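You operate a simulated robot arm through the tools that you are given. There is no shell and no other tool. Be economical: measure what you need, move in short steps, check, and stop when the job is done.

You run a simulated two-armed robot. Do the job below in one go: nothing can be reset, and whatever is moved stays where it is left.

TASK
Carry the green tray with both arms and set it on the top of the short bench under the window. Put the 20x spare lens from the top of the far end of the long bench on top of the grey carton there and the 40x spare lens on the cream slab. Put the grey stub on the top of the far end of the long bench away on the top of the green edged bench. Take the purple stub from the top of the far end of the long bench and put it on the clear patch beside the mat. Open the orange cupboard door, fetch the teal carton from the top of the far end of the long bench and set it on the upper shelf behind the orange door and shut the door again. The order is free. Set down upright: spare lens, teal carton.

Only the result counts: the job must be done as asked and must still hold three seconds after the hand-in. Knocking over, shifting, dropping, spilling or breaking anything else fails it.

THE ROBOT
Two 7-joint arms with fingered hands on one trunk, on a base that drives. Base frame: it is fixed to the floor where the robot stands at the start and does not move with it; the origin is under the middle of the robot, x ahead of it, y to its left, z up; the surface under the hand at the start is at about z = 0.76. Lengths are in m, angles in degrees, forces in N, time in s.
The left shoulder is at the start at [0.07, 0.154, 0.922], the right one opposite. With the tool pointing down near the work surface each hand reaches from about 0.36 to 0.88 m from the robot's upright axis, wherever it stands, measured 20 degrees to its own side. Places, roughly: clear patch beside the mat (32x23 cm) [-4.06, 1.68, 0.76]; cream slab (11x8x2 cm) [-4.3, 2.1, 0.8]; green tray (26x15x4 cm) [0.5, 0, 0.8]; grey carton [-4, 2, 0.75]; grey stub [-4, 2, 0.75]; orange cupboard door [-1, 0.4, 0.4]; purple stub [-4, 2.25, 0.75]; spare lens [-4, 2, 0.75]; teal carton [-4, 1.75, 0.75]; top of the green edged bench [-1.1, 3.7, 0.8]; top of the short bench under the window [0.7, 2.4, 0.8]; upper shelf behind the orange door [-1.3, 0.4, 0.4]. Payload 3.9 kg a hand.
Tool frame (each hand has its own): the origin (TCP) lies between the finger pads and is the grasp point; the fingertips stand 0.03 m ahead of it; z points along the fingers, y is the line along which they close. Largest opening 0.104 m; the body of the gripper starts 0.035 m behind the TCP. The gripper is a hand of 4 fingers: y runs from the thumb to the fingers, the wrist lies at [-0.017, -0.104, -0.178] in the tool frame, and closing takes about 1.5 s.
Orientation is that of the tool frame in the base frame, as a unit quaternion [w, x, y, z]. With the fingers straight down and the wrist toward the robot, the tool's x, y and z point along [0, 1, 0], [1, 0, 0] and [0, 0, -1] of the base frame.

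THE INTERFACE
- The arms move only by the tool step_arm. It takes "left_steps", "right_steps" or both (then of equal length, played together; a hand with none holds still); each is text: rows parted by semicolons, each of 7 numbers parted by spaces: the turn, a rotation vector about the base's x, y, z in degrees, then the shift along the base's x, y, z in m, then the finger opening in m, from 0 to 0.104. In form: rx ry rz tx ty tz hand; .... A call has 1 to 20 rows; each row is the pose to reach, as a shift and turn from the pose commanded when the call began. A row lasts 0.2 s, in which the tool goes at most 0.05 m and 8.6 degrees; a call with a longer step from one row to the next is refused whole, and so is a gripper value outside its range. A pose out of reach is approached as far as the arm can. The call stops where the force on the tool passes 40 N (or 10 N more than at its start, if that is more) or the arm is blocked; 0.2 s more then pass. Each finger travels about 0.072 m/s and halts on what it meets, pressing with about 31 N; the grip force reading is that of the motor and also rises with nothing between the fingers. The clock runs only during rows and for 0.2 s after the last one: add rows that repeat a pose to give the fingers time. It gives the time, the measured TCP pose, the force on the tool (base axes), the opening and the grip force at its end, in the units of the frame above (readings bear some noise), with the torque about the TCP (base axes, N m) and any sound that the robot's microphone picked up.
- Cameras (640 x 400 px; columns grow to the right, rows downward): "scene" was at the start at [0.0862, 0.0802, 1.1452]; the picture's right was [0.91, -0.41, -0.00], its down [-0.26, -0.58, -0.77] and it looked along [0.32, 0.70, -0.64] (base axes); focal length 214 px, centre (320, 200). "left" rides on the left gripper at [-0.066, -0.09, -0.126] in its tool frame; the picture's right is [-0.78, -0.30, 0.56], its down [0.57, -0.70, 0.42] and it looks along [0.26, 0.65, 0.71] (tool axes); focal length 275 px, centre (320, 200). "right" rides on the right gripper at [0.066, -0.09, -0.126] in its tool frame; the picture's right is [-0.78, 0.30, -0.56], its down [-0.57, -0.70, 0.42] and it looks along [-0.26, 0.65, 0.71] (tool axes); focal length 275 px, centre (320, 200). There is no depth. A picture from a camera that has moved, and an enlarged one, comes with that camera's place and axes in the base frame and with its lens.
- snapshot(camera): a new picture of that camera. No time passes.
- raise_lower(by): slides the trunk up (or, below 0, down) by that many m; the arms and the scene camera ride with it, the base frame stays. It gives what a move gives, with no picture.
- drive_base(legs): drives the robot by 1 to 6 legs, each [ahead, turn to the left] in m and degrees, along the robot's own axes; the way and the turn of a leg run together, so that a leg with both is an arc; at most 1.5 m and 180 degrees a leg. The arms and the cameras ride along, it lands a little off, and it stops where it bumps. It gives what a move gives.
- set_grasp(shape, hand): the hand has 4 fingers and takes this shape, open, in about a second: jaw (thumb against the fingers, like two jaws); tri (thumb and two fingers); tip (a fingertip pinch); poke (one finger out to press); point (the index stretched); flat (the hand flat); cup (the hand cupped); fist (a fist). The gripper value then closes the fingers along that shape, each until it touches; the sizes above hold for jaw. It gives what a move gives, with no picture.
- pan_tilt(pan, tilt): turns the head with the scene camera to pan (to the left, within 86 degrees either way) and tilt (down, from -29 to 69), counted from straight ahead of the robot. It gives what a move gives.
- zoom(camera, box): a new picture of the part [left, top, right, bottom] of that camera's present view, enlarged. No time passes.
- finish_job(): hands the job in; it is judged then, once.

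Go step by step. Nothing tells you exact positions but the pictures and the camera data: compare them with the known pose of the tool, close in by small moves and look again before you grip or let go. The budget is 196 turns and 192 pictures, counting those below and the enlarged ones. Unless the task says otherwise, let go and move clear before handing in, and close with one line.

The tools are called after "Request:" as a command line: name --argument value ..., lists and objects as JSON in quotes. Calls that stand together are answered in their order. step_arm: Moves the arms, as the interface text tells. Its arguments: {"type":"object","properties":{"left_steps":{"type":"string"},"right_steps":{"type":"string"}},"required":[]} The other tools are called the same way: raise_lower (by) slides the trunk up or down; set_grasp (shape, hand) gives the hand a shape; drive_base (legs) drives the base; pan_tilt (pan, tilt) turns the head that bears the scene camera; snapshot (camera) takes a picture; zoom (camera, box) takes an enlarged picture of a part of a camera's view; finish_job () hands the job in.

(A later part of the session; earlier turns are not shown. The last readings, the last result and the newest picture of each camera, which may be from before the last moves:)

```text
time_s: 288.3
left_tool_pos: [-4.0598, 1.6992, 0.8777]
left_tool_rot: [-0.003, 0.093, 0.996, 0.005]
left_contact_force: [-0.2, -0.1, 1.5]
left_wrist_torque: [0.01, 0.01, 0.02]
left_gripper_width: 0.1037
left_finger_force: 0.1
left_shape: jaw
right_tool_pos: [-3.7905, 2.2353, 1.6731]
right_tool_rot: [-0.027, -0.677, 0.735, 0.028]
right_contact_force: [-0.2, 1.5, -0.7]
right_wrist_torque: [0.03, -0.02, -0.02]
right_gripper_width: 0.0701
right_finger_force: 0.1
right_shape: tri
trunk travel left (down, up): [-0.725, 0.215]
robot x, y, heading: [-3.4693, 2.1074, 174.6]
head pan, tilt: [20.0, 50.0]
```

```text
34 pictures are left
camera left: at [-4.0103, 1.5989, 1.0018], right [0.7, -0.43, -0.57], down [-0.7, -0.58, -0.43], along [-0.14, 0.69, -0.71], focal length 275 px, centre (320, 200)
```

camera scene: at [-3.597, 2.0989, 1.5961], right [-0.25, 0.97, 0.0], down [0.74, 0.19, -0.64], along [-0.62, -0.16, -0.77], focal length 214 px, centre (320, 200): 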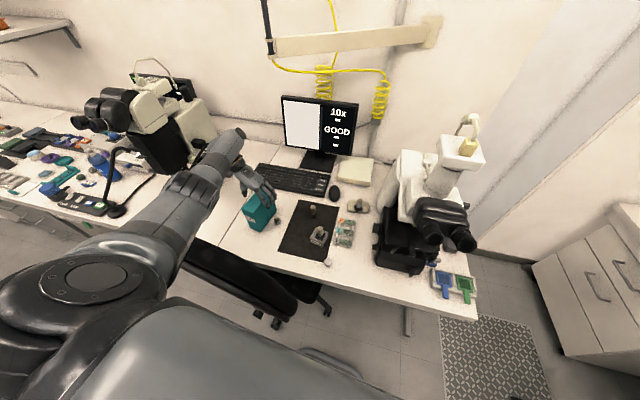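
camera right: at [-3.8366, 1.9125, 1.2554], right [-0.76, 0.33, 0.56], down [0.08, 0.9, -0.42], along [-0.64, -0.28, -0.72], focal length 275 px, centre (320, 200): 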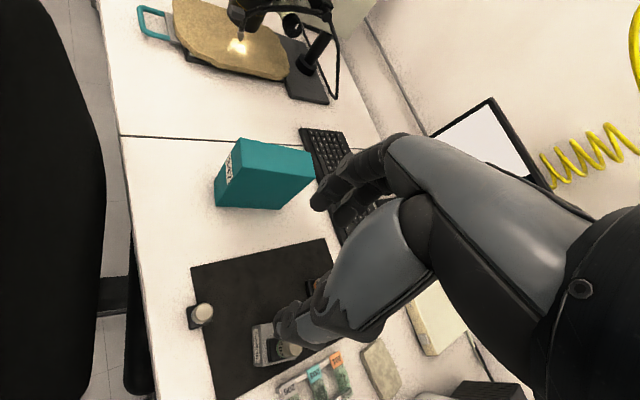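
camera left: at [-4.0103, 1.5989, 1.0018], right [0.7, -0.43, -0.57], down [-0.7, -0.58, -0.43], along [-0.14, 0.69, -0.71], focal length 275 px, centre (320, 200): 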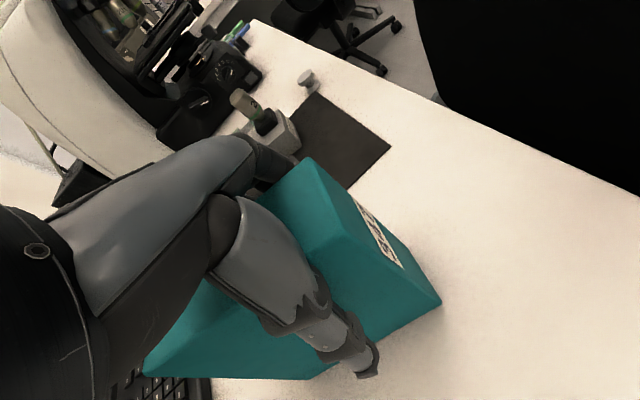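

Request:
step_arm --left_steps "0 0 0 0 0 0 0.085;0 0 0 0 0 0 0.065;0 0 0 0 0 0 0.045;0 0 0 0 0 0 0.025;0 0 0 0 0 0 0.0;0 0 0 0 0 0 0.0;0 0 0 0 0 0 0.0"

Request:
raise_lower --by 0.12

Request:
snapshot --camera "left"

Request:
zoom --camera "scene" --box '[150, 80, 350, 280]'

```text
time_s: 289.9
left_tool_pos: [-4.0572, 1.701, 0.8783]
left_tool_rot: [-0.004, 0.094, 0.996, 0.003]
left_contact_force: [0.9, -0.4, 0.6]
left_wrist_torque: [0.0, -0.03, 0.04]
left_gripper_width: 0.0518
left_finger_force: 30.9
left_shape: jaw
right_tool_pos: [-3.7882, 2.236, 1.673]
right_tool_rot: [-0.028, -0.676, 0.736, 0.028]
right_contact_force: [0.6, -0.1, 0.4]
right_wrist_torque: [0.0, -0.01, 0.02]
right_gripper_width: 0.0699
right_finger_force: 0.1
right_shape: tri
trunk travel left (down, up): [-0.725, 0.215]
robot x, y, heading: [-3.4749, 2.1092, 174.7]
head pan, tilt: [20.0, 50.0]
```

```text
time_s: 291.4
left_tool_pos: [-4.0589, 1.7006, 0.9918]
left_tool_rot: [0.0, 0.094, 0.996, 0.007]
left_contact_force: [0.4, 0.4, -3.1]
left_wrist_torque: [0.02, -0.08, -0.02]
left_gripper_width: 0.0519
left_finger_force: 30.6
left_shape: jaw
right_tool_pos: [-3.7923, 2.2329, 1.792]
right_tool_rot: [-0.027, -0.677, 0.735, 0.027]
right_contact_force: [-0.1, -0.2, 0.0]
right_wrist_torque: [-0.03, 0.0, 0.02]
right_gripper_width: 0.0699
right_finger_force: 0.1
right_shape: tri
trunk travel left (down, up): [-0.845, 0.095]
robot x, y, heading: [-3.4746, 2.11, 174.6]
head pan, tilt: [20.0, 50.0]
```

```text
33 pictures are left
camera left: at [-4.0116, 1.5987, 1.1158], right [0.71, -0.43, -0.56], down [-0.69, -0.58, -0.43], along [-0.14, 0.7, -0.7], focal length 275 px, centre (320, 200)
```

left: 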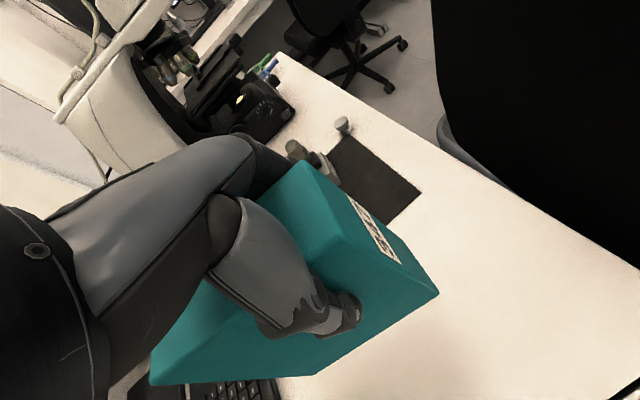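

```text
2.00 times, centred on (250, 180) of scene
camera zoom: at [-3.5951, 2.0971, 1.6006], right [-0.25, 0.97, 0.0], down [0.74, 0.19, -0.64], along [-0.62, -0.16, -0.77], focal length 429 px, centre (460, 240)
```

zoom: 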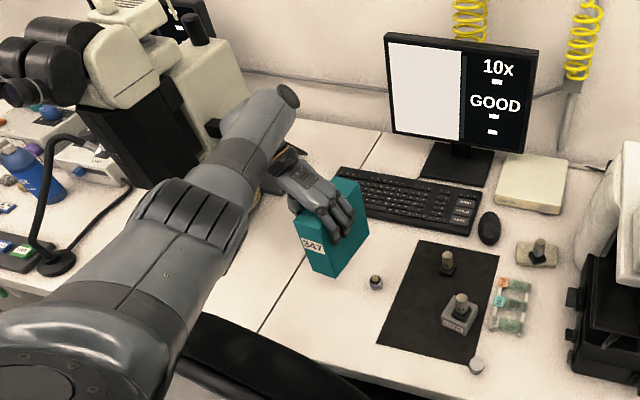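

Request:
step_arm --left_steps "0 0 0 0 0 0.03 0;0 0 0 0 0 0.06 0;0 0 0 0 0 0.09 0;0 0 0 0 0 0.12 0;0 0 0 0.01 0 0.15 0;0 0 0 0.02 0 0.17 0;0 0 0 0.03 0 0.17 0;0 0 0 0.03 0 0.17 0;0 0 0 0.03 0 0.17 0;0 0 0 0.03 0 0.17 0;0 0 0 0.03 0 0.17 0;0 0 0 0.03 0 0.17 0" --right_steps "0 -1 1 -0.03 -0.035 0 0.07;0 -2 2 -0.06 -0.075 0 0.07;0 -3 3 -0.09 -0.11 0 0.07;0 -4.4 4.7 -0.125 -0.145 0 0.07;0 -4.4 4.7 -0.16 -0.18 0 0.07;0 -4.4 4.7 -0.16 -0.19 -0.045 0.07;0 -4.4 4.7 -0.16 -0.19 -0.09 0.07;0 -4.4 4.7 -0.16 -0.19 -0.14 0.07;0 -4.4 4.7 -0.16 -0.19 -0.19 0.07;0 -4.4 4.7 -0.16 -0.19 -0.24 0.07;0 -4.4 4.7 -0.16 -0.19 -0.29 0.07;0 -4.4 4.7 -0.16 -0.19 -0.34 0.07"

Request:
step_arm --right_steps "0 0 0 0 0 -0.05 0.07;0 0 0 0 0 -0.1 0.07;0 0 0 0 0 -0.15 0.07;0 0 0 0 0 -0.2 0.07;0 0 0 0 0 -0.25 0.07;0 0 0 0 0 -0.3 0.07;0 0 0 0 0 -0.35 0.07;0 0 0 0 0 -0.4 0.07;0 0 0 0 0 -0.45 0.07;0 0 0 0 0 -0.5 0.07;0 0 0 0 0 -0.54 0.07;0 0 0 0 0 -0.54 0.07"

Request:
snapshot --camera "right"

Request:
snapshot --camera "scene"

```text
time_s: 294.0
left_tool_pos: [-4.0292, 1.7009, 1.1627]
left_tool_rot: [-0.001, 0.094, 0.996, 0.007]
left_contact_force: [0.1, -0.1, -3.0]
left_wrist_torque: [0.01, -0.15, 0.0]
left_gripper_width: 0.0519
left_finger_force: 31.2
left_shape: jaw
right_tool_pos: [-3.9496, 2.0531, 1.7406]
right_tool_rot: [-0.003, -0.706, 0.708, -0.002]
right_contact_force: [0.6, 0.3, -0.2]
right_wrist_torque: [-0.04, -0.01, -0.02]
right_gripper_width: 0.0701
right_finger_force: 0.0
right_shape: tri
right hand out of reach, approached as far as the arm can: row 4, 5, 6, 7, 8, 9, 10, 11, 12
trunk travel left (down, up): [-0.845, 0.095]
robot x, y, heading: [-3.4729, 2.1116, 174.6]
head pan, tilt: [20.0, 50.0]
```

```text
time_s: 296.6
left_tool_pos: [-4.03, 1.7005, 1.1617]
left_tool_rot: [0.001, 0.094, 0.996, 0.007]
left_contact_force: [-0.5, 0.3, -3.3]
left_wrist_torque: [-0.01, -0.11, -0.01]
left_gripper_width: 0.0518
left_finger_force: 31.4
left_shape: jaw
right_tool_pos: [-3.9503, 2.0538, 1.7388]
right_tool_rot: [-0.001, -0.704, 0.71, -0.002]
right_contact_force: [0.0, -0.3, 0.3]
right_wrist_torque: [0.03, -0.01, 0.03]
right_gripper_width: 0.07
right_finger_force: 0.1
right_shape: tri
right hand out of reach, approached as far as the arm can: row 1, 2, 3, 4, 5, 6, 7, 8, 9, 10, 11, 12
trunk travel left (down, up): [-0.845, 0.095]
robot x, y, heading: [-3.4702, 2.1095, 174.6]
head pan, tilt: [20.0, 50.0]
```

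```text
31 pictures are left
camera right: at [-3.8619, 1.9881, 1.8626], right [-0.29, 0.78, 0.55], down [0.7, 0.57, -0.43], along [-0.65, 0.27, -0.71], focal length 275 px, centre (320, 200)
```

right: 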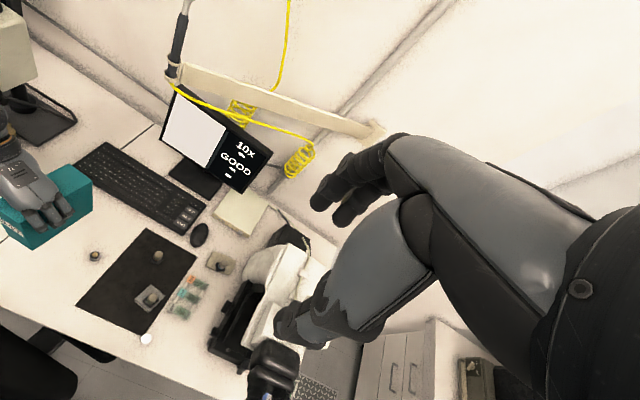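

```text
30 pictures are left
camera scene: at [-3.5963, 2.0969, 1.6005], right [-0.25, 0.97, 0.0], down [0.74, 0.19, -0.64], along [-0.62, -0.16, -0.77], focal length 214 px, centre (320, 200)
```

scene: 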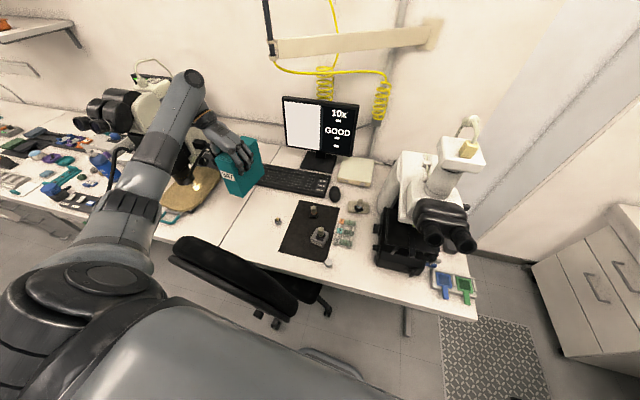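

Request:
raise_lower --by -0.02

Request:
step_arm --right_steps "0 0 0 0.03 0.02 0 0.07;0 0 0 0.07 0.04 0 0.07;0 0 0 0.11 0.06 0 0.07;0 0 0 0.13 0.06 -0.04 0.07;0 0 0 0.13 0.06 -0.09 0.07;0 0 0 0.13 0.06 -0.14 0.07;0 0 0 0.13 0.06 -0.19 0.07;0 0 0 0.13 0.06 -0.24 0.07;0 0 0 0.13 0.06 -0.29 0.07;0 0 0 0.13 0.06 -0.34 0.07;0 0 0 0.13 0.06 -0.39 0.07;0 0 0 0.13 0.06 -0.44 0.07;0 0 0 0.13 0.06 -0.48 0.07"

```text
time_s: 297.2
left_tool_pos: [-4.0295, 1.7004, 1.1406]
left_tool_rot: [0.0, 0.094, 0.995, 0.008]
left_contact_force: [-0.3, 0.6, -2.8]
left_wrist_torque: [-0.04, -0.1, -0.01]
left_gripper_width: 0.0518
left_finger_force: 30.7
left_shape: jaw
right_tool_pos: [-3.9516, 2.0538, 1.7187]
right_tool_rot: [-0.001, -0.705, 0.71, -0.002]
right_contact_force: [-0.4, 0.7, 0.7]
right_wrist_torque: [0.0, -0.02, -0.01]
right_gripper_width: 0.0702
right_finger_force: 0.0
right_shape: tri
trunk travel left (down, up): [-0.825, 0.115]
robot x, y, heading: [-3.472, 2.1109, 174.5]
head pan, tilt: [20.0, 50.0]
```

```text
time_s: 300.0
left_tool_pos: [-4.0303, 1.7006, 1.1421]
left_tool_rot: [0.0, 0.094, 0.996, 0.006]
left_contact_force: [-1.2, 0.5, -3.6]
left_wrist_torque: [-0.02, -0.09, 0.02]
left_gripper_width: 0.0516
left_finger_force: 31.1
left_shape: jaw
right_tool_pos: [-3.8188, 2.1118, 1.2357]
right_tool_rot: [0.001, -0.707, 0.707, 0.0]
right_contact_force: [0.0, 0.7, -0.5]
right_wrist_torque: [0.02, 0.0, 0.01]
right_gripper_width: 0.0699
right_finger_force: 0.0
right_shape: tri
right hand out of reach, approached as far as the arm can: row 1, 2
trunk travel left (down, up): [-0.825, 0.115]
robot x, y, heading: [-3.4689, 2.1125, 174.7]
head pan, tilt: [20.0, 50.0]
```

Request:
step_arm --right_steps "0 0 0 -0.03 -0.015 -0.03 0.07;0 0 0 -0.06 -0.03 -0.06 0.07;0 0 0 -0.09 -0.05 -0.09 0.07;0 0 0 -0.12 -0.065 -0.12 0.07;0 0 0 -0.132 -0.069 -0.16 0.07;0 0 0 -0.132 -0.069 -0.205 0.07;0 0 0 -0.132 -0.069 -0.25 0.07;0 0 0 -0.132 -0.069 -0.295 0.07;0 0 0 -0.132 -0.069 -0.34 0.07;0 0 0 -0.132 -0.069 -0.366 0.07;0 0 0 -0.132 -0.069 -0.366 0.07"

Request:
snapshot --camera "right"

```text
time_s: 302.4
left_tool_pos: [-4.0302, 1.7011, 1.1436]
left_tool_rot: [0.001, 0.093, 0.996, 0.008]
left_contact_force: [0.0, -0.2, -2.0]
left_wrist_torque: [-0.03, -0.06, 0.02]
left_gripper_width: 0.0518
left_finger_force: 31.0
left_shape: jaw
right_tool_pos: [-3.9511, 2.0419, 0.87]
right_tool_rot: [-0.001, 0.708, -0.707, 0.0]
right_contact_force: [-0.7, -0.3, -0.3]
right_wrist_torque: [-0.04, 0.02, -0.03]
right_gripper_width: 0.0702
right_finger_force: 0.0
right_shape: tri
trunk travel left (down, up): [-0.825, 0.115]
robot x, y, heading: [-3.4716, 2.1103, 174.8]
head pan, tilt: [20.0, 50.0]
```

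```text
29 pictures are left
camera right: at [-3.8616, 1.977, 0.9944], right [-0.3, 0.78, 0.56], down [0.7, 0.57, -0.42], along [-0.65, 0.27, -0.71], focal length 275 px, centre (320, 200)
```

right: 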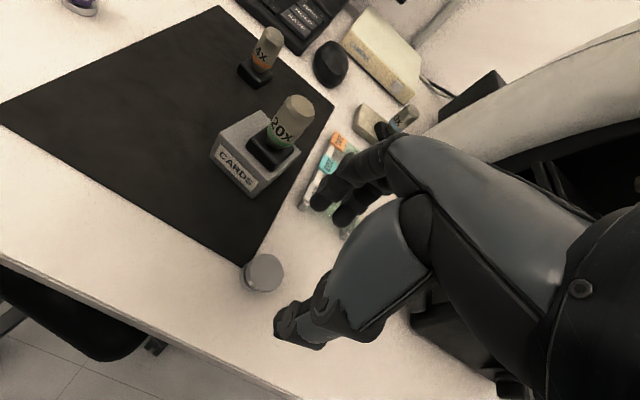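

Request:
step_arm --right_steps "0 0 0 -0.001 -0.011 -0.02 0.07;0 0 0 -0.001 -0.011 -0.05 0.07;0 0 0 -0.001 -0.011 -0.07 0.07;0 0 0 -0.001 -0.011 -0.0775 0.07;0 0 0 -0.001 -0.011 -0.0775 0.055;0 0 0 -0.001 -0.011 -0.0775 0.04;0 0 0 -0.001 -0.011 -0.0775 0.04"

Request:
zoom --camera "right" --box '[180, 170, 400, 350]'

```text
time_s: 304.0
left_tool_pos: [-4.0292, 1.7014, 1.1421]
left_tool_rot: [0.0, 0.094, 0.996, 0.006]
left_contact_force: [0.2, -0.3, -2.7]
left_wrist_torque: [0.01, -0.14, 0.04]
left_gripper_width: 0.0516
left_finger_force: 30.8
left_shape: jaw
right_tool_pos: [-3.9539, 2.0313, 0.7938]
right_tool_rot: [0.0, -0.706, 0.708, 0.001]
right_contact_force: [-7.3, 0.5, 18.4]
right_wrist_torque: [-0.25, 0.99, -0.12]
right_gripper_width: 0.0475
right_finger_force: 0.1
right_shape: tri
trunk travel left (down, up): [-0.825, 0.115]
robot x, y, heading: [-3.4739, 2.1108, 174.9]
head pan, tilt: [20.0, 50.0]
```

```text
2.22 times, centred on (290, 260) of right
camera zoom: at [-3.8638, 1.965, 0.9164], right [-0.29, 0.78, 0.56], down [0.7, 0.57, -0.43], along [-0.65, 0.27, -0.71], focal length 612 px, centre (387, 67)
```

zoom: 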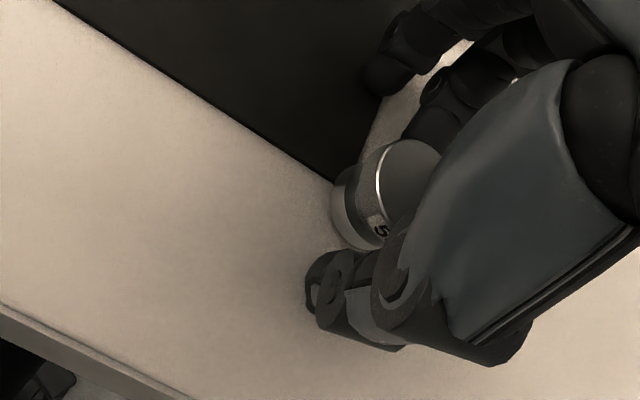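

Request:
step_arm --right_steps "0 0 0 0 0 0.003 0.04;0 0 0 0 0 0.003 0.025;0 0 0 0 0 0.003 0.01;0 0 0 0 0 0.003 0;0 0 0 0 0 0.003 0;0 0 0 0 0 0.003 0"

Request:
zoom --camera "right" --box '[180, 170, 400, 350]'

```text
time_s: 305.4
left_tool_pos: [-4.028, 1.7004, 1.1419]
left_tool_rot: [0.0, 0.094, 0.996, 0.007]
left_contact_force: [0.3, 0.4, -1.8]
left_wrist_torque: [-0.02, -0.09, -0.02]
left_gripper_width: 0.0515
left_finger_force: 31.1
left_shape: jaw
right_tool_pos: [-3.9524, 2.0299, 0.7934]
right_tool_rot: [0.0, 0.708, -0.707, 0.0]
right_contact_force: [2.2, 0.2, 2.2]
right_wrist_torque: [0.03, -0.01, 0.02]
right_gripper_width: 0.019
right_finger_force: 31.0
right_shape: tri
trunk travel left (down, up): [-0.825, 0.115]
robot x, y, heading: [-3.4698, 2.1107, 174.6]
head pan, tilt: [20.0, 50.0]
```

```text
2.22 times, centred on (290, 260) of right
camera zoom: at [-3.8622, 1.9639, 0.9188], right [-0.3, 0.78, 0.56], down [0.7, 0.57, -0.42], along [-0.65, 0.27, -0.71], focal length 612 px, centre (387, 67)
```

zoom: 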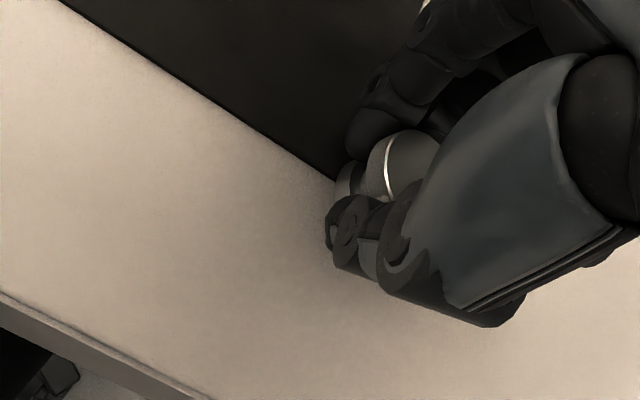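

Request:
step_arm --right_steps "0 0 0 0 0 0.02 0;0 0 0 0 0 0.06 0;0 0 0 0 0 0.1 0;0 0 0 0.01 0 0.145 0;0 0 0 0.03 0.01 0.19 0;0 0 0 0.05 0.02 0.23 0;0 0 0 0.08 0.03 0.26 0;0 0 0 0.11 0.05 0.29 0;0 0 0 0.13 0.06 0.32 0;0 0 0 0.13 0.06 0.35 0"

Request:
snapshot --camera "right"

```text
refused: row 5 steps farther than a row can; nothing moved
```

```text
26 pictures are left
camera right: at [-3.8622, 1.9639, 0.9188], right [-0.3, 0.78, 0.56], down [0.7, 0.57, -0.42], along [-0.65, 0.27, -0.71], focal length 275 px, centre (320, 200)
```

right: 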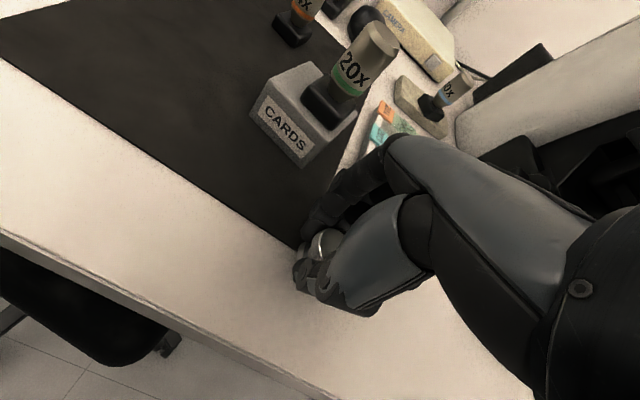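

Request:
step_arm --right_steps "0 0 0 0 0 0.02 0;0 0 0 0 0 0.06 0;0 0 0 0 0 0.1 0;0 0 0 0.01 0 0.14 0;0 0 0 0.03 0.01 0.18 0;0 0 0 0.05 0.02 0.215 0;0 0 0 0.07 0.03 0.25 0;0 0 0 0.09 0.04 0.285 0;0 0 0 0.11 0.05 0.32 0;0 0 0 0.13 0.06 0.35 0"

Request:
zoom --camera "right" --box '[180, 130, 420, 350]'

```text
time_s: 307.6
left_tool_pos: [-4.0298, 1.7017, 1.1431]
left_tool_rot: [0.0, 0.094, 0.996, 0.006]
left_contact_force: [-0.2, -0.3, -3.3]
left_wrist_torque: [0.01, -0.1, 0.0]
left_gripper_width: 0.0519
left_finger_force: 30.3
left_shape: jaw
right_tool_pos: [-3.8257, 2.0905, 1.1473]
right_tool_rot: [0.0, -0.706, 0.708, 0.0]
right_contact_force: [0.1, -0.2, 0.1]
right_wrist_torque: [0.0, 0.03, -0.02]
right_gripper_width: 0.0186
right_finger_force: 30.9
right_shape: tri
trunk travel left (down, up): [-0.825, 0.115]
robot x, y, heading: [-3.4678, 2.1107, 174.2]
head pan, tilt: [20.0, 50.0]
```

```text
1.82 times, centred on (300, 240) of right
camera zoom: at [-3.7348, 2.0248, 1.2714], right [-0.3, 0.78, 0.56], down [0.7, 0.57, -0.42], along [-0.65, 0.27, -0.71], focal length 500 px, centre (356, 127)
```

zoom: 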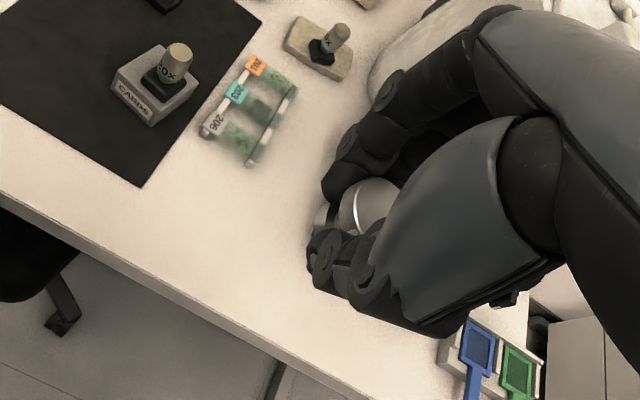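

Request:
raise_lower --by 0.1

Request:
drive_base --legs '[[0, 44], [-0.55, 0], [0, -10.6], [-0.5, 0], [0, -28]]'

```text
time_s: 309.0
left_tool_pos: [-4.0296, 1.6999, 1.242]
left_tool_rot: [0.001, 0.094, 0.996, 0.007]
left_contact_force: [0.4, -0.3, -2.9]
left_wrist_torque: [-0.02, -0.09, -0.03]
left_gripper_width: 0.0516
left_finger_force: 30.9
left_shape: jaw
right_tool_pos: [-3.8264, 2.0901, 1.2462]
right_tool_rot: [0.001, -0.707, 0.708, 0.0]
right_contact_force: [1.2, -0.1, -0.6]
right_wrist_torque: [-0.03, 0.0, 0.02]
right_gripper_width: 0.0183
right_finger_force: 31.2
right_shape: tri
trunk travel left (down, up): [-0.925, 0.015]
robot x, y, heading: [-3.4716, 2.1085, 174.6]
head pan, tilt: [20.0, 50.0]
```

```text
time_s: 318.8
left_tool_pos: [-3.1188, 2.2248, 1.2408]
left_tool_rot: [0.001, 0.05, 0.999, 0.008]
left_contact_force: [0.7, -0.5, -2.3]
left_wrist_torque: [0.01, -0.12, 0.01]
left_gripper_width: 0.0518
left_finger_force: 30.9
left_shape: jaw
right_tool_pos: [-2.9513, 2.6306, 1.2473]
right_tool_rot: [-0.002, 0.738, -0.675, -0.001]
right_contact_force: [0.4, 0.4, -1.4]
right_wrist_torque: [0.0, 0.0, 0.01]
right_gripper_width: 0.0185
right_finger_force: 30.5
right_shape: tri
trunk travel left (down, up): [-0.925, 0.015]
robot x, y, heading: [-2.6005, 2.6839, 179.6]
head pan, tilt: [20.0, 50.0]
```

Request:
drive_base --legs '[[-1.1, 0], [-1.05, 0], [0, -90]]'

Request:
pan_tilt --pan -15 --tilt 40

Request:
snapshot --camera "scene"

```text
time_s: 333.4
left_tool_pos: [-0.9008, 3.2199, 1.2415]
left_tool_rot: [0.005, 0.73, 0.684, 0.005]
left_contact_force: [0.0, -0.7, -3.3]
left_wrist_torque: [-0.11, 0.0, -0.01]
left_gripper_width: 0.0512
left_finger_force: 31.0
left_shape: jaw
right_tool_pos: [-0.4903, 3.0663, 1.2469]
right_tool_rot: [0.001, -0.062, 0.998, -0.001]
right_contact_force: [0.3, 0.4, -0.4]
right_wrist_torque: [-0.03, 0.01, 0.01]
right_gripper_width: 0.0182
right_finger_force: 31.1
right_shape: tri
trunk travel left (down, up): [-0.925, 0.015]
robot x, y, heading: [-0.4272, 2.7178, 91.6]
head pan, tilt: [20.0, 50.0]
```

```text
time_s: 334.4
left_tool_pos: [-0.9008, 3.2203, 1.2407]
left_tool_rot: [0.005, 0.729, 0.684, 0.004]
left_contact_force: [0.3, 0.6, -2.5]
left_wrist_torque: [-0.07, 0.01, 0.0]
left_gripper_width: 0.0511
left_finger_force: 31.1
left_shape: jaw
right_tool_pos: [-0.4899, 3.0662, 1.2459]
right_tool_rot: [0.001, -0.062, 0.998, -0.001]
right_contact_force: [0.2, -0.2, -1.1]
right_wrist_torque: [-0.03, 0.04, -0.01]
right_gripper_width: 0.0184
right_finger_force: 30.6
right_shape: tri
trunk travel left (down, up): [-0.925, 0.015]
robot x, y, heading: [-0.4211, 2.7199, 91.9]
head pan, tilt: [-15.0, 40.0]
```

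```text
24 pictures are left
camera scene: at [-0.4074, 2.854, 1.6946], right [0.97, -0.23, 0.0], down [-0.15, -0.63, -0.77], along [0.17, 0.75, -0.64], focal length 214 px, centre (320, 200)
```

scene: 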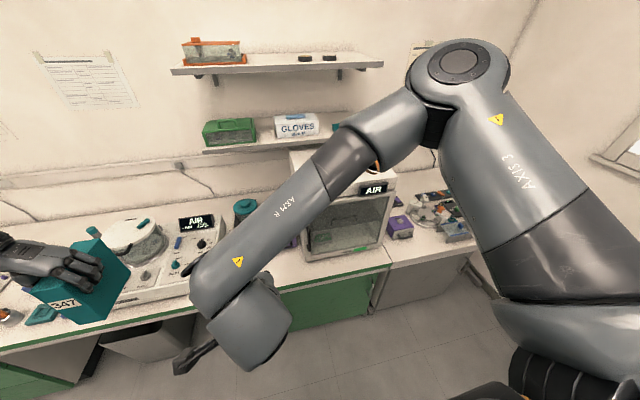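

Request:
step_arm --left_steps "0 0 0 0 -0.02 0.04 0;0 0 0 0 -0.04 0.08 0;0 0 0 0 -0.05 0.12 0;0 0 0 0 -0.06 0.16 0;0 0 0 0 -0.06 0.2 0;0 0 0 0 -0.06 0.22 0"

Request:
raise_lower --by -0.25

Request:
step_arm --right_steps "0 0 0 0 0.045 0 0;0 0 0 0 0.09 0 0;0 0 0 0 0.135 0 0;0 0 0 0 0.18 0 0;0 0 0 0 0.225 0 0;0 0 0 0.005 0.27 0 0;0 0 0 0.01 0.31 -0.02 0;0 0 0 0.01 0.34 -0.05 0;0 0 0 0.01 0.35 -0.09 0;0 0 0 0.01 0.35 -0.12 0;0 0 0 0.01 0.35 -0.12 0"

Request:
snapshot --camera "right"

```text
time_s: 335.8
left_tool_pos: [-0.8995, 3.1604, 1.4612]
left_tool_rot: [0.005, 0.73, 0.683, 0.004]
left_contact_force: [-0.6, -0.7, -3.0]
left_wrist_torque: [-0.1, 0.01, 0.0]
left_gripper_width: 0.0512
left_finger_force: 31.6
left_shape: jaw
right_tool_pos: [-0.488, 3.0667, 1.2461]
right_tool_rot: [0.001, -0.062, 0.998, -0.001]
right_contact_force: [0.5, 0.1, -1.1]
right_wrist_torque: [0.0, 0.01, 0.0]
right_gripper_width: 0.0183
right_finger_force: 31.0
right_shape: tri
trunk travel left (down, up): [-0.925, 0.015]
robot x, y, heading: [-0.4255, 2.7191, 91.8]
head pan, tilt: [-15.0, 40.0]
```

```text
time_s: 338.4
left_tool_pos: [-0.8998, 3.1605, 1.2123]
left_tool_rot: [0.005, 0.729, 0.684, 0.005]
left_contact_force: [-0.2, -0.6, -2.8]
left_wrist_torque: [-0.08, -0.02, 0.0]
left_gripper_width: 0.0511
left_finger_force: 30.7
left_shape: jaw
right_tool_pos: [-0.4886, 3.0674, 0.9977]
right_tool_rot: [0.001, -0.062, 0.998, -0.002]
right_contact_force: [-0.2, 0.5, -0.4]
right_wrist_torque: [-0.02, -0.01, 0.04]
right_gripper_width: 0.0182
right_finger_force: 30.5
right_shape: tri
trunk travel left (down, up): [-0.675, 0.265]
robot x, y, heading: [-0.422, 2.7169, 91.9]
head pan, tilt: [-15.0, 40.0]
```

```text
time_s: 340.8
left_tool_pos: [-0.9007, 3.1591, 1.2116]
left_tool_rot: [0.005, 0.729, 0.684, 0.005]
left_contact_force: [0.7, 0.1, -3.4]
left_wrist_torque: [-0.09, -0.02, 0.01]
left_gripper_width: 0.0513
left_finger_force: 30.9
left_shape: jaw
right_tool_pos: [-0.4806, 3.4156, 0.8752]
right_tool_rot: [0.0, -0.062, 0.998, 0.0]
right_contact_force: [-0.5, 0.4, -0.5]
right_wrist_torque: [0.0, 0.02, -0.01]
right_gripper_width: 0.0184
right_finger_force: 31.4
right_shape: tri
trunk travel left (down, up): [-0.675, 0.265]
robot x, y, heading: [-0.4271, 2.7195, 91.9]
head pan, tilt: [-15.0, 40.0]
```

```text
23 pictures are left
camera right: at [-0.5346, 3.3185, 0.9989], right [0.73, 0.39, 0.56], down [0.66, -0.63, -0.42], along [0.18, 0.68, -0.71], focal length 275 px, centre (320, 200)
```

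right: 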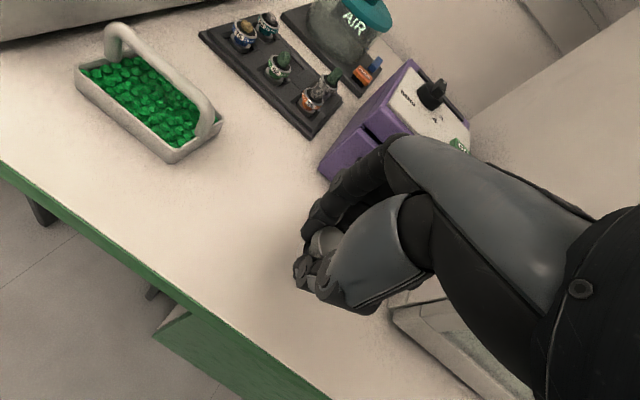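

Request:
step_arm --right_steps "0 0 0 -0.025 -0.005 0 0;0 0 0 -0.05 -0.01 -0.01 0;0 0 0 -0.05 -0.01 -0.04 0;0 0 0 -0.05 -0.01 -0.065 0;0 0 0 -0.05 -0.01 -0.075 0;0 0 0 -0.05 -0.01 -0.08 0;0 0 0 -0.05 -0.01 -0.08 0"

Request:
snapshot --camera "right"

```text
time_s: 342.4
left_tool_pos: [-0.9008, 3.1606, 1.2121]
left_tool_rot: [0.005, 0.73, 0.684, 0.004]
left_contact_force: [0.3, -0.3, -2.7]
left_wrist_torque: [-0.09, -0.02, 0.01]
left_gripper_width: 0.0511
left_finger_force: 30.9
left_shape: jaw
right_tool_pos: [-0.5299, 3.4082, 0.7955]
right_tool_rot: [0.0, -0.062, 0.998, -0.001]
right_contact_force: [0.8, 0.0, -0.6]
right_wrist_torque: [0.01, 0.0, 0.03]
right_gripper_width: 0.0181
right_finger_force: 30.6
right_shape: tri
trunk travel left (down, up): [-0.675, 0.265]
robot x, y, heading: [-0.4252, 2.722, 91.7]
head pan, tilt: [-15.0, 40.0]
```

```text
22 pictures are left
camera right: at [-0.5841, 3.3101, 0.9198], right [0.73, 0.39, 0.56], down [0.66, -0.63, -0.42], along [0.18, 0.68, -0.71], focal length 275 px, centre (320, 200)
```

right: 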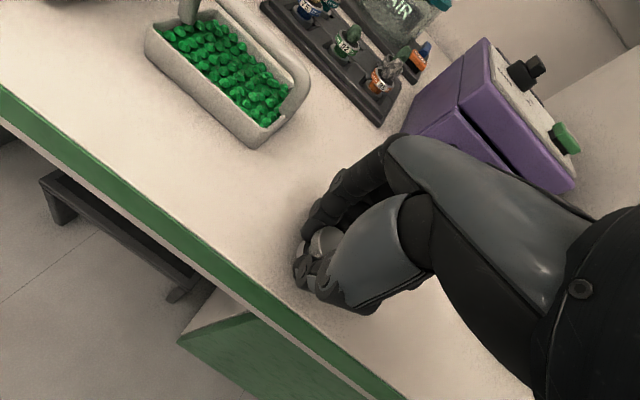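

Still slightly above the bench. I'll lower in small steps until light contact, then release and back off.

Request:
step_arm --right_steps "0 0 0 0 0 -0.002 0;0 0 0 0 0 -0.004 0;0 0 0 0 0 -0.006 0;0 0 0 0 0 -0.006 0"

```text
time_s: 343.4
left_tool_pos: [-0.899, 3.1576, 1.2139]
left_tool_rot: [0.004, 0.729, 0.684, 0.004]
left_contact_force: [0.7, 0.5, -2.3]
left_wrist_torque: [-0.1, -0.01, -0.02]
left_gripper_width: 0.0511
left_finger_force: 31.3
left_shape: jaw
right_tool_pos: [-0.5299, 3.4058, 0.7941]
right_tool_rot: [0.001, -0.062, 0.998, 0.002]
right_contact_force: [-1.2, 3.5, 19.8]
right_wrist_torque: [0.42, -0.14, 0.04]
right_gripper_width: 0.0193
right_finger_force: 30.7
right_shape: tri
trunk travel left (down, up): [-0.675, 0.265]
robot x, y, heading: [-0.4214, 2.7177, 91.6]
head pan, tilt: [-15.0, 40.0]
```

Request:
step_arm --right_steps "0 0 0 0 0 0.004 0;0 0 0 0 0 0.004 0.02;0 0 0 0 0 0.004 0.04;0 0 0 0 0 0.004 0.06;0 0 0 0 0 0.004 0.07;0 0 0 0 0 0.004 0.07;0 0 0 0 0 0.03 0.07;0 0 0 0 0 0.07 0.07;0 0 0 0 0 0.11 0.07;0 0 0 0 -0.03 0.14 0.07;0 0 0 0 -0.07 0.16 0.07;0 0 0 0 -0.11 0.18 0.07;0 0 0 0 -0.15 0.2 0.07;0 0 0 0 -0.19 0.2 0.07;0 0 0 0 -0.23 0.2 0.07;0 0 0 0 -0.27 0.2 0.07"

Request:
zoom --camera "scene" --box '[160, 180, 400, 330]'

```text
time_s: 346.8
left_tool_pos: [-0.9008, 3.1597, 1.2122]
left_tool_rot: [0.005, 0.73, 0.684, 0.005]
left_contact_force: [-1.2, 0.4, -2.5]
left_wrist_torque: [-0.14, -0.05, 0.01]
left_gripper_width: 0.0513
left_finger_force: 31.7
left_shape: jaw
right_tool_pos: [-0.5313, 3.1371, 0.9936]
right_tool_rot: [0.0, -0.062, 0.998, 0.0]
right_contact_force: [1.3, 1.0, -0.5]
right_wrist_torque: [-0.01, -0.01, -0.01]
right_gripper_width: 0.0695
right_finger_force: 0.1
right_shape: tri
trunk travel left (down, up): [-0.675, 0.265]
robot x, y, heading: [-0.4261, 2.7182, 91.9]
head pan, tilt: [-15.0, 40.0]
```

```text
2.67 times, centred on (280, 255) of scene
camera zoom: at [-0.4079, 2.8525, 1.4448], right [0.97, -0.23, 0.0], down [-0.15, -0.63, -0.77], along [0.18, 0.75, -0.64], focal length 572 px, centre (427, 53)
```

zoom: 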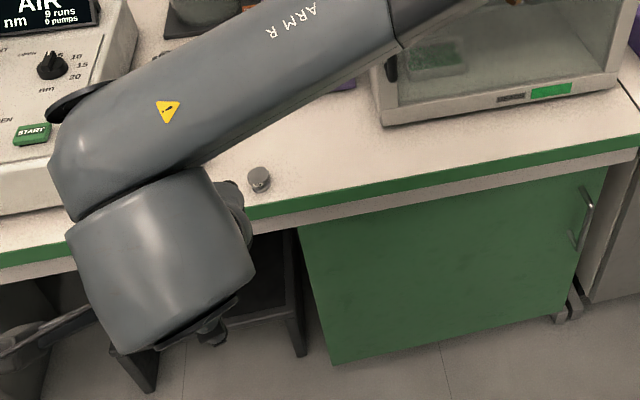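

Grey stub placed. Now I'll back down the walkway to the orange cupboard with the teal carton and have a look at the door.

Request:
step_arm --left_steps "0 0 0 0.03 0 0 0;0 0 0 0.06 0 0 0;0 0 0 0.09 0 0 0;0 0 0 0.12 0 0 0;0 0 0 0.12 0 0 0"

Request:
drive_base --legs '[[-1.2, 0], [-1.1, 0], [0, 88.5]]'

Request:
pan_tilt --pan 0 --tilt 40

Request:
snapshot --camera "scene"

```text
time_s: 348.0
left_tool_pos: [-0.7785, 3.1603, 1.2126]
left_tool_rot: [0.005, 0.729, 0.684, 0.004]
left_contact_force: [0.1, -0.4, -2.6]
left_wrist_torque: [-0.11, 0.0, 0.0]
left_gripper_width: 0.0513
left_finger_force: 31.2
left_shape: jaw
right_tool_pos: [-0.5315, 3.1373, 0.9915]
right_tool_rot: [0.001, -0.063, 0.998, 0.0]
right_contact_force: [-0.2, 0.1, 0.5]
right_wrist_torque: [0.01, -0.04, 0.01]
right_gripper_width: 0.0699
right_finger_force: 0.0
right_shape: tri
trunk travel left (down, up): [-0.675, 0.265]
robot x, y, heading: [-0.4266, 2.7183, 91.7]
head pan, tilt: [-15.0, 40.0]
```

```text
time_s: 363.1
left_tool_pos: [-0.8298, 0.0595, 1.2121]
left_tool_rot: [0.0, 0.067, 0.998, 0.006]
left_contact_force: [-0.3, -0.9, -2.9]
left_wrist_torque: [0.01, -0.07, 0.0]
left_gripper_width: 0.051
left_finger_force: 30.8
left_shape: jaw
right_tool_pos: [-0.7908, 0.3027, 0.9916]
right_tool_rot: [-0.002, 0.726, -0.688, 0.0]
right_contact_force: [0.5, -0.5, -0.4]
right_wrist_torque: [0.01, -0.01, 0.02]
right_gripper_width: 0.0698
right_finger_force: 0.0
right_shape: tri
trunk travel left (down, up): [-0.675, 0.265]
robot x, y, heading: [-0.365, 0.3799, 177.8]
head pan, tilt: [-15.0, 40.0]
```

```text
time_s: 363.9
left_tool_pos: [-0.8312, 0.0586, 1.2122]
left_tool_rot: [0.0, 0.067, 0.998, 0.007]
left_contact_force: [-0.2, 0.1, -2.8]
left_wrist_torque: [0.0, -0.08, -0.02]
left_gripper_width: 0.051
left_finger_force: 30.9
left_shape: jaw
right_tool_pos: [-0.7911, 0.3055, 0.9905]
right_tool_rot: [-0.001, 0.726, -0.688, 0.001]
right_contact_force: [-0.1, 0.1, 0.0]
right_wrist_torque: [-0.03, -0.02, -0.01]
right_gripper_width: 0.0697
right_finger_force: 0.2
right_shape: tri
trunk travel left (down, up): [-0.675, 0.265]
robot x, y, heading: [-0.3679, 0.3816, 177.6]
head pan, tilt: [0.0, 40.0]
```

```text
20 pictures are left
camera scene: at [-0.4992, 0.3873, 1.4447], right [0.04, 1.0, 0.0], down [0.64, -0.03, -0.77], along [-0.77, 0.03, -0.64], focal length 214 px, centre (320, 200)
```

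scene: 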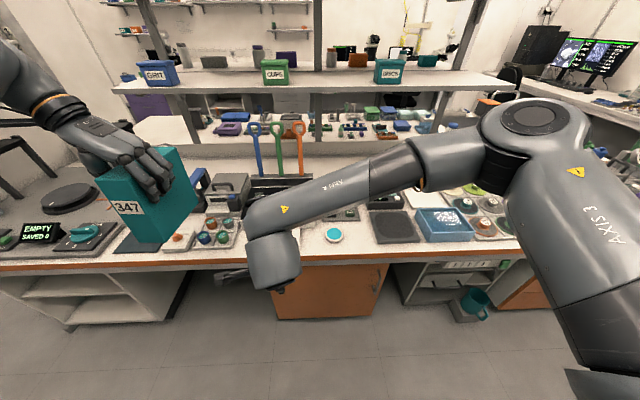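

Request:
step_arm --left_steps "0 0 0 0.03 -0.02 0.02 0;0 0 0 0.06 -0.04 0.04 0;0 0 0 0.09 -0.06 0.06 0;0 0 0 0.12 -0.08 0.08 0;0 0 0 0.14 -0.1 0.1 0;0 0 0 0.14 -0.1 0.1 0" --right_steps "0 0 0 0.02 0.03 0 0.07;0 0 0 0.04 0.065 0 0.07;0 0 0 0.06 0.1 0 0.07;0 0 0 0.08 0.14 0 0.07;0 0 0 0.09 0.18 0 0.07;0 0 0 0.09 0.2 0 0.07"

Request:
raise_lower --by -0.4

Request:
pan_tilt --pan 0 --tilt 45

Request:
snapshot --camera "scene"

```text
time_s: 365.3
left_tool_pos: [-0.7003, -0.0367, 1.3031]
left_tool_rot: [0.001, 0.068, 0.998, 0.008]
left_contact_force: [-1.4, -0.2, -3.2]
left_wrist_torque: [0.04, -0.14, 0.02]
left_gripper_width: 0.0508
left_finger_force: 30.7
left_shape: jaw
left hand out of reach, approached as far as the arm can: row 5, 6
right_tool_pos: [-0.7133, 0.4653, 0.9822]
right_tool_rot: [-0.004, 0.729, -0.684, 0.002]
right_contact_force: [-0.3, -0.5, -0.2]
right_wrist_torque: [0.03, -0.03, -0.04]
right_gripper_width: 0.0697
right_finger_force: 0.1
right_shape: tri
right hand out of reach, approached as far as the arm can: row 5, 6
trunk travel left (down, up): [-0.675, 0.265]
robot x, y, heading: [-0.3662, 0.382, 177.8]
head pan, tilt: [0.0, 40.0]
```

```text
time_s: 369.1
left_tool_pos: [-0.6984, -0.0326, 0.9066]
left_tool_rot: [0.0, 0.068, 0.998, 0.007]
left_contact_force: [-0.1, 0.2, -3.0]
left_wrist_torque: [0.02, -0.1, -0.01]
left_gripper_width: 0.0504
left_finger_force: 30.6
left_shape: jaw
right_tool_pos: [-0.7111, 0.4705, 0.5843]
right_tool_rot: [-0.002, 0.73, -0.683, 0.002]
right_contact_force: [-0.6, 0.1, 0.1]
right_wrist_torque: [0.04, 0.01, -0.02]
right_gripper_width: 0.07
right_finger_force: 0.1
right_shape: tri
trunk travel left (down, up): [-0.275, 0.665]
robot x, y, heading: [-0.3629, 0.3812, 177.4]
head pan, tilt: [0.0, 40.0]
```

```text
time_s: 369.8
left_tool_pos: [-0.6972, -0.0326, 0.9048]
left_tool_rot: [0.001, 0.067, 0.998, 0.007]
left_contact_force: [0.0, 0.2, -2.7]
left_wrist_torque: [0.01, -0.12, 0.01]
left_gripper_width: 0.0505
left_finger_force: 31.6
left_shape: jaw
right_tool_pos: [-0.7102, 0.4698, 0.5848]
right_tool_rot: [-0.003, 0.73, -0.683, 0.001]
right_contact_force: [-0.8, 0.2, 0.6]
right_wrist_torque: [-0.03, 0.02, -0.02]
right_gripper_width: 0.0698
right_finger_force: 0.1
right_shape: tri
trunk travel left (down, up): [-0.275, 0.665]
robot x, y, heading: [-0.3655, 0.3805, 177.6]
head pan, tilt: [0.0, 45.0]
```

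```text
19 pictures are left
camera scene: at [-0.4953, 0.3873, 1.0375], right [0.04, 1.0, 0.0], down [0.71, -0.03, -0.71], along [-0.71, 0.03, -0.71], focal length 214 px, centre (320, 200)
```

scene: 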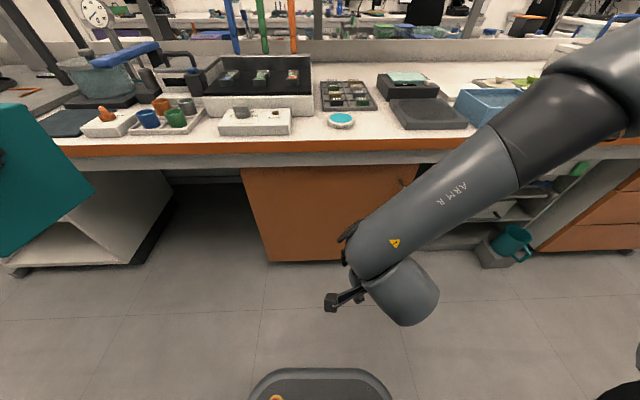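

Request:
zoom --camera "scene" --box '[370, 150, 450, 200]'

```text
8.00 times, centred on (410, 175) of scene
camera zoom: at [-0.4953, 0.3873, 1.0375], right [0.04, 1.0, 0.0], down [0.71, -0.03, -0.71], along [-0.71, 0.03, -0.71], focal length 1716 px, centre (-400, 400)
```

zoom: 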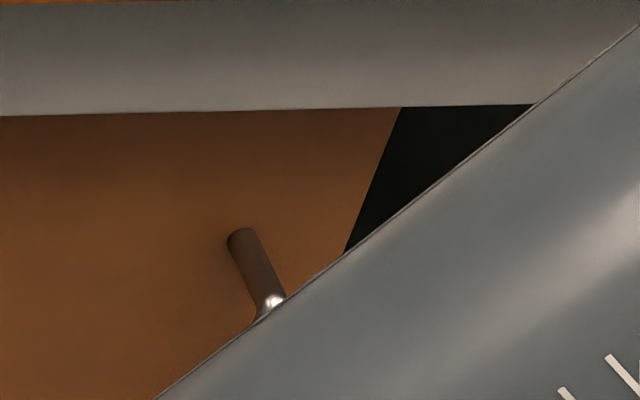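

Request:
raise_lower --by 0.3

Request:
drive_base --legs '[[0, -90], [0.36, 0], [0, 92]]'

Request:
step_arm --right_steps "-4.8 4.5 -4.8 0 0 0 0.07;-9.6 9 -9.6 0 0 0 0.07;-14.4 13.5 -14.4 0 0 0 0.07;-19.2 18 -19.2 0 0 0 0.07;-24 22.5 -24 0 0 0 0.07;-28.8 27 -28.8 0 0 0 0.07;-33.6 31.5 -33.6 0 0 0 0.07;-38.4 36 -38.4 0 0 0 0.07;-43.2 40.4 -43.2 0 0 0 0.07;-48 44.9 -48 0 0 0 0.07;-52.8 49.4 -52.8 0 0 0 0.07;-57.6 53.9 -57.6 0 0 0 0.07;-62.4 58.4 -62.4 0 0 0 0.07;-67.2 62.9 -67.2 0 0 0 0.07;-72 67.4 -72 0 0 0 0.07;-72 67.4 -72 0 0 0 0.07"

Request:
snapshot --camera "scene"

```text
time_s: 372.8
left_tool_pos: [-0.6978, -0.0329, 1.2054]
left_tool_rot: [0.0, 0.067, 0.998, 0.007]
left_contact_force: [0.0, -0.6, -2.9]
left_wrist_torque: [0.0, -0.07, 0.0]
left_gripper_width: 0.0507
left_finger_force: 31.4
left_shape: jaw
right_tool_pos: [-0.7105, 0.4698, 0.8827]
right_tool_rot: [-0.001, 0.73, -0.683, 0.002]
right_contact_force: [-0.6, 0.0, -0.2]
right_wrist_torque: [0.0, 0.01, -0.01]
right_gripper_width: 0.0698
right_finger_force: 0.1
right_shape: tri
trunk travel left (down, up): [-0.575, 0.365]
robot x, y, heading: [-0.3634, 0.3818, 177.6]
head pan, tilt: [0.0, 45.0]
```

```text
time_s: 382.9
left_tool_pos: [-0.6776, 0.3298, 1.2055]
left_tool_rot: [0.0, 0.073, 0.997, 0.006]
left_contact_force: [0.2, -1.2, -3.2]
left_wrist_torque: [-0.03, -0.12, -0.03]
left_gripper_width: 0.0499
left_finger_force: 31.2
left_shape: jaw
right_tool_pos: [-0.6866, 0.8312, 0.8844]
right_tool_rot: [-0.002, 0.727, -0.687, 0.001]
right_contact_force: [0.1, 0.7, 0.6]
right_wrist_torque: [-0.03, 0.0, 0.02]
right_gripper_width: 0.0698
right_finger_force: 0.1
right_shape: tri
trunk travel left (down, up): [-0.575, 0.365]
robot x, y, heading: [-0.343, 0.7424, 176.8]
head pan, tilt: [0.0, 45.0]
```

```text
time_s: 384.0
left_tool_pos: [-0.6768, 0.3348, 1.2082]
left_tool_rot: [0.002, 0.071, 0.997, 0.004]
left_contact_force: [0.4, 0.8, -2.1]
left_wrist_torque: [-0.05, -0.07, -0.01]
left_gripper_width: 0.0498
left_finger_force: 31.3
left_shape: jaw
right_tool_pos: [-0.7172, 0.8031, 0.931]
right_tool_rot: [-0.362, -0.442, 0.816, -0.089]
right_contact_force: [0.2, 0.3, -0.7]
right_wrist_torque: [-0.03, 0.01, 0.04]
right_gripper_width: 0.07
right_finger_force: 0.1
right_shape: tri
right hand out of reach, approached as far as the arm can: row 1, 2, 3, 4
trunk travel left (down, up): [-0.575, 0.365]
robot x, y, heading: [-0.3413, 0.74, 177.1]
head pan, tilt: [0.0, 45.0]
stopped in row 5 (right hand): the arm was blocked; the commanded pose is now the measured one
```

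```text
17 pictures are left
camera scene: at [-0.4712, 0.7535, 1.3375], right [0.05, 1.0, -0.01], down [0.71, -0.04, -0.71], along [-0.71, 0.03, -0.71], focal length 214 px, centre (320, 200)
```

scene: 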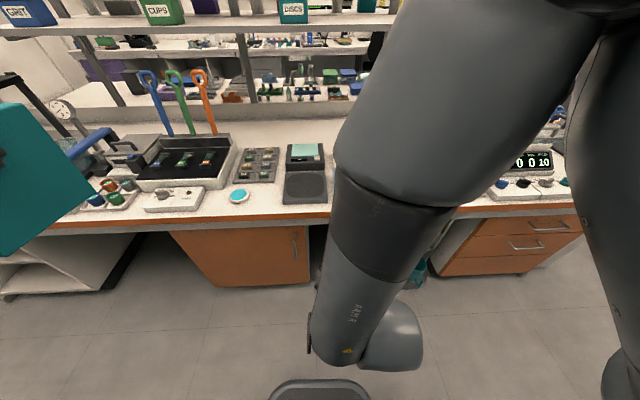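

Request:
step_arm --right_steps "0 0 0 -0.02 0.015 0.04 0.07;0 0 0 -0.04 0.03 0.08 0.07;0 0 0 -0.07 0.045 0.11 0.07;0 0 0 -0.1 0.06 0.14 0.07;0 0 0 -0.13 0.08 0.17 0.07;-3.4 4.4 -5.1 -0.13 0.08 0.17 0.07;-6.8 8.7 -10.2 -0.13 0.08 0.17 0.07;-10.1 13 -15.2 -0.13 0.08 0.17 0.07;-13.5 17.4 -20.3 -0.13 0.08 0.17 0.07;-16.9 21.7 -25.4 -0.13 0.08 0.17 0.07;-20.2 26 -30.4 -0.13 0.08 0.17 0.07;-23.6 30.4 -35.5 -0.13 0.08 0.17 0.07;-27 34.7 -40.6 -0.13 0.08 0.17 0.07;-30.3 39 -45.6 -0.13 0.08 0.17 0.07;-30.3 39 -45.6 -0.13 0.08 0.17 0.07"

```text
time_s: 384.5
left_tool_pos: [-0.677, 0.3309, 1.2062]
left_tool_rot: [0.002, 0.07, 0.998, 0.006]
left_contact_force: [-0.8, 0.7, -2.3]
left_wrist_torque: [0.0, -0.11, 0.0]
left_gripper_width: 0.0499
left_finger_force: 31.5
left_shape: jaw
right_tool_pos: [-0.7185, 0.8236, 0.9125]
right_tool_rot: [-0.285, -0.404, 0.861, -0.121]
right_contact_force: [-0.9, -0.2, 0.2]
right_wrist_torque: [-0.01, 0.01, 0.0]
right_gripper_width: 0.0704
right_finger_force: 0.1
right_shape: tri
right hand out of reach, approached as far as the arm can: row 1, 2
trunk travel left (down, up): [-0.575, 0.365]
robot x, y, heading: [-0.3441, 0.7391, 177.3]
head pan, tilt: [0.0, 45.0]
stopped in row 2 (right hand): the arm was blocked; the commanded pose is now the measured one
```

Request:
step_arm --right_steps "4 -4 4 -0.02 0.01 0 0.07;8 -8 8 -0.05 0.02 0 0.07;12 -12 12 -0.08 0.03 0.02 0.07;16 -15 16 -0.11 0.04 0.05 0.07;16 -15 16 -0.14 0.05 0.08 0.07;16 -15 16 -0.16 0.06 0.12 0.07;16 -15 16 -0.17 0.06 0.16 0.07;16 -15 16 -0.17 0.06 0.2 0.07"

```text
time_s: 386.3
left_tool_pos: [-0.6764, 0.3291, 1.2049]
left_tool_rot: [0.0, 0.069, 0.998, 0.006]
left_contact_force: [-0.2, -0.4, -2.3]
left_wrist_torque: [-0.04, -0.11, 0.0]
left_gripper_width: 0.0499
left_finger_force: 31.1
left_shape: jaw
right_tool_pos: [-0.888, 0.8794, 1.1176]
right_tool_rot: [-0.097, -0.537, 0.833, -0.089]
right_contact_force: [0.0, 0.4, 1.4]
right_wrist_torque: [-0.01, 0.01, -0.04]
right_gripper_width: 0.0703
right_finger_force: 0.0
right_shape: tri
right hand out of reach, approached as far as the arm can: row 3
trunk travel left (down, up): [-0.575, 0.365]
robot x, y, heading: [-0.3438, 0.7344, 177.3]
head pan, tilt: [0.0, 45.0]
```

Request:
step_arm --right_steps "-3.4 5.6 -4.8 0 0 0 0.07;-6.9 11.3 -9.6 0 0 0 0.07;-10.3 16.9 -14.4 0 0 0 0.07;-13.7 22.5 -19.2 0 0 0 0.07;-17.2 28.2 -24 0 0 0 0.07;-20.6 33.8 -28.8 0 0 0 0.07;-24 39.4 -33.5 0 0 0 0.07;-27.5 45.1 -38.3 0 0 0 0.07;-30.9 50.7 -43.1 0 0 0 0.07;-34.3 56.3 -47.9 0 0 0 0.07;-37.8 62 -52.7 0 0 0 0.07;-41.2 67.6 -57.5 0 0 0 0.07;-41.2 67.6 -57.5 0 0 0 0.07"

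Request:
snapshot --camera "scene"

```text
time_s: 389.1
left_tool_pos: [-0.6764, 0.3316, 1.207]
left_tool_rot: [0.002, 0.07, 0.998, 0.006]
left_contact_force: [0.0, 0.8, -2.5]
left_wrist_torque: [0.03, -0.1, 0.01]
left_gripper_width: 0.0496
left_finger_force: 31.4
left_shape: jaw
right_tool_pos: [-0.8888, 0.8817, 1.1145]
right_tool_rot: [0.708, -0.001, -0.706, -0.001]
right_contact_force: [-0.9, -0.6, -0.4]
right_wrist_torque: [-0.02, 0.02, -0.01]
right_gripper_width: 0.0701
right_finger_force: 0.0
right_shape: tri
trunk travel left (down, up): [-0.575, 0.365]
robot x, y, heading: [-0.3413, 0.7402, 177.5]
head pan, tilt: [0.0, 45.0]
```

```text
16 pictures are left
camera scene: at [-0.4725, 0.749, 1.3374], right [0.05, 1.0, 0.0], down [0.71, -0.03, -0.71], along [-0.71, 0.03, -0.71], focal length 214 px, centre (320, 200)
```

scene: 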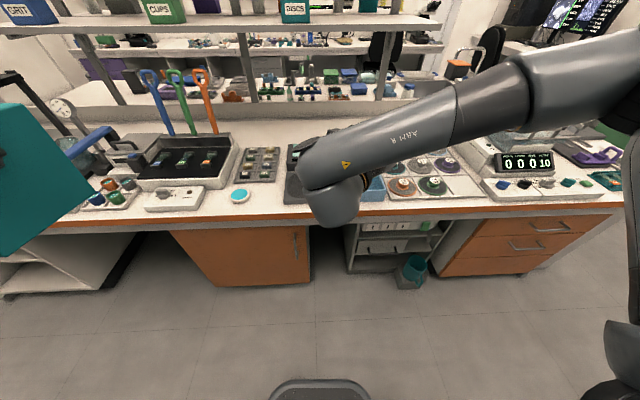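

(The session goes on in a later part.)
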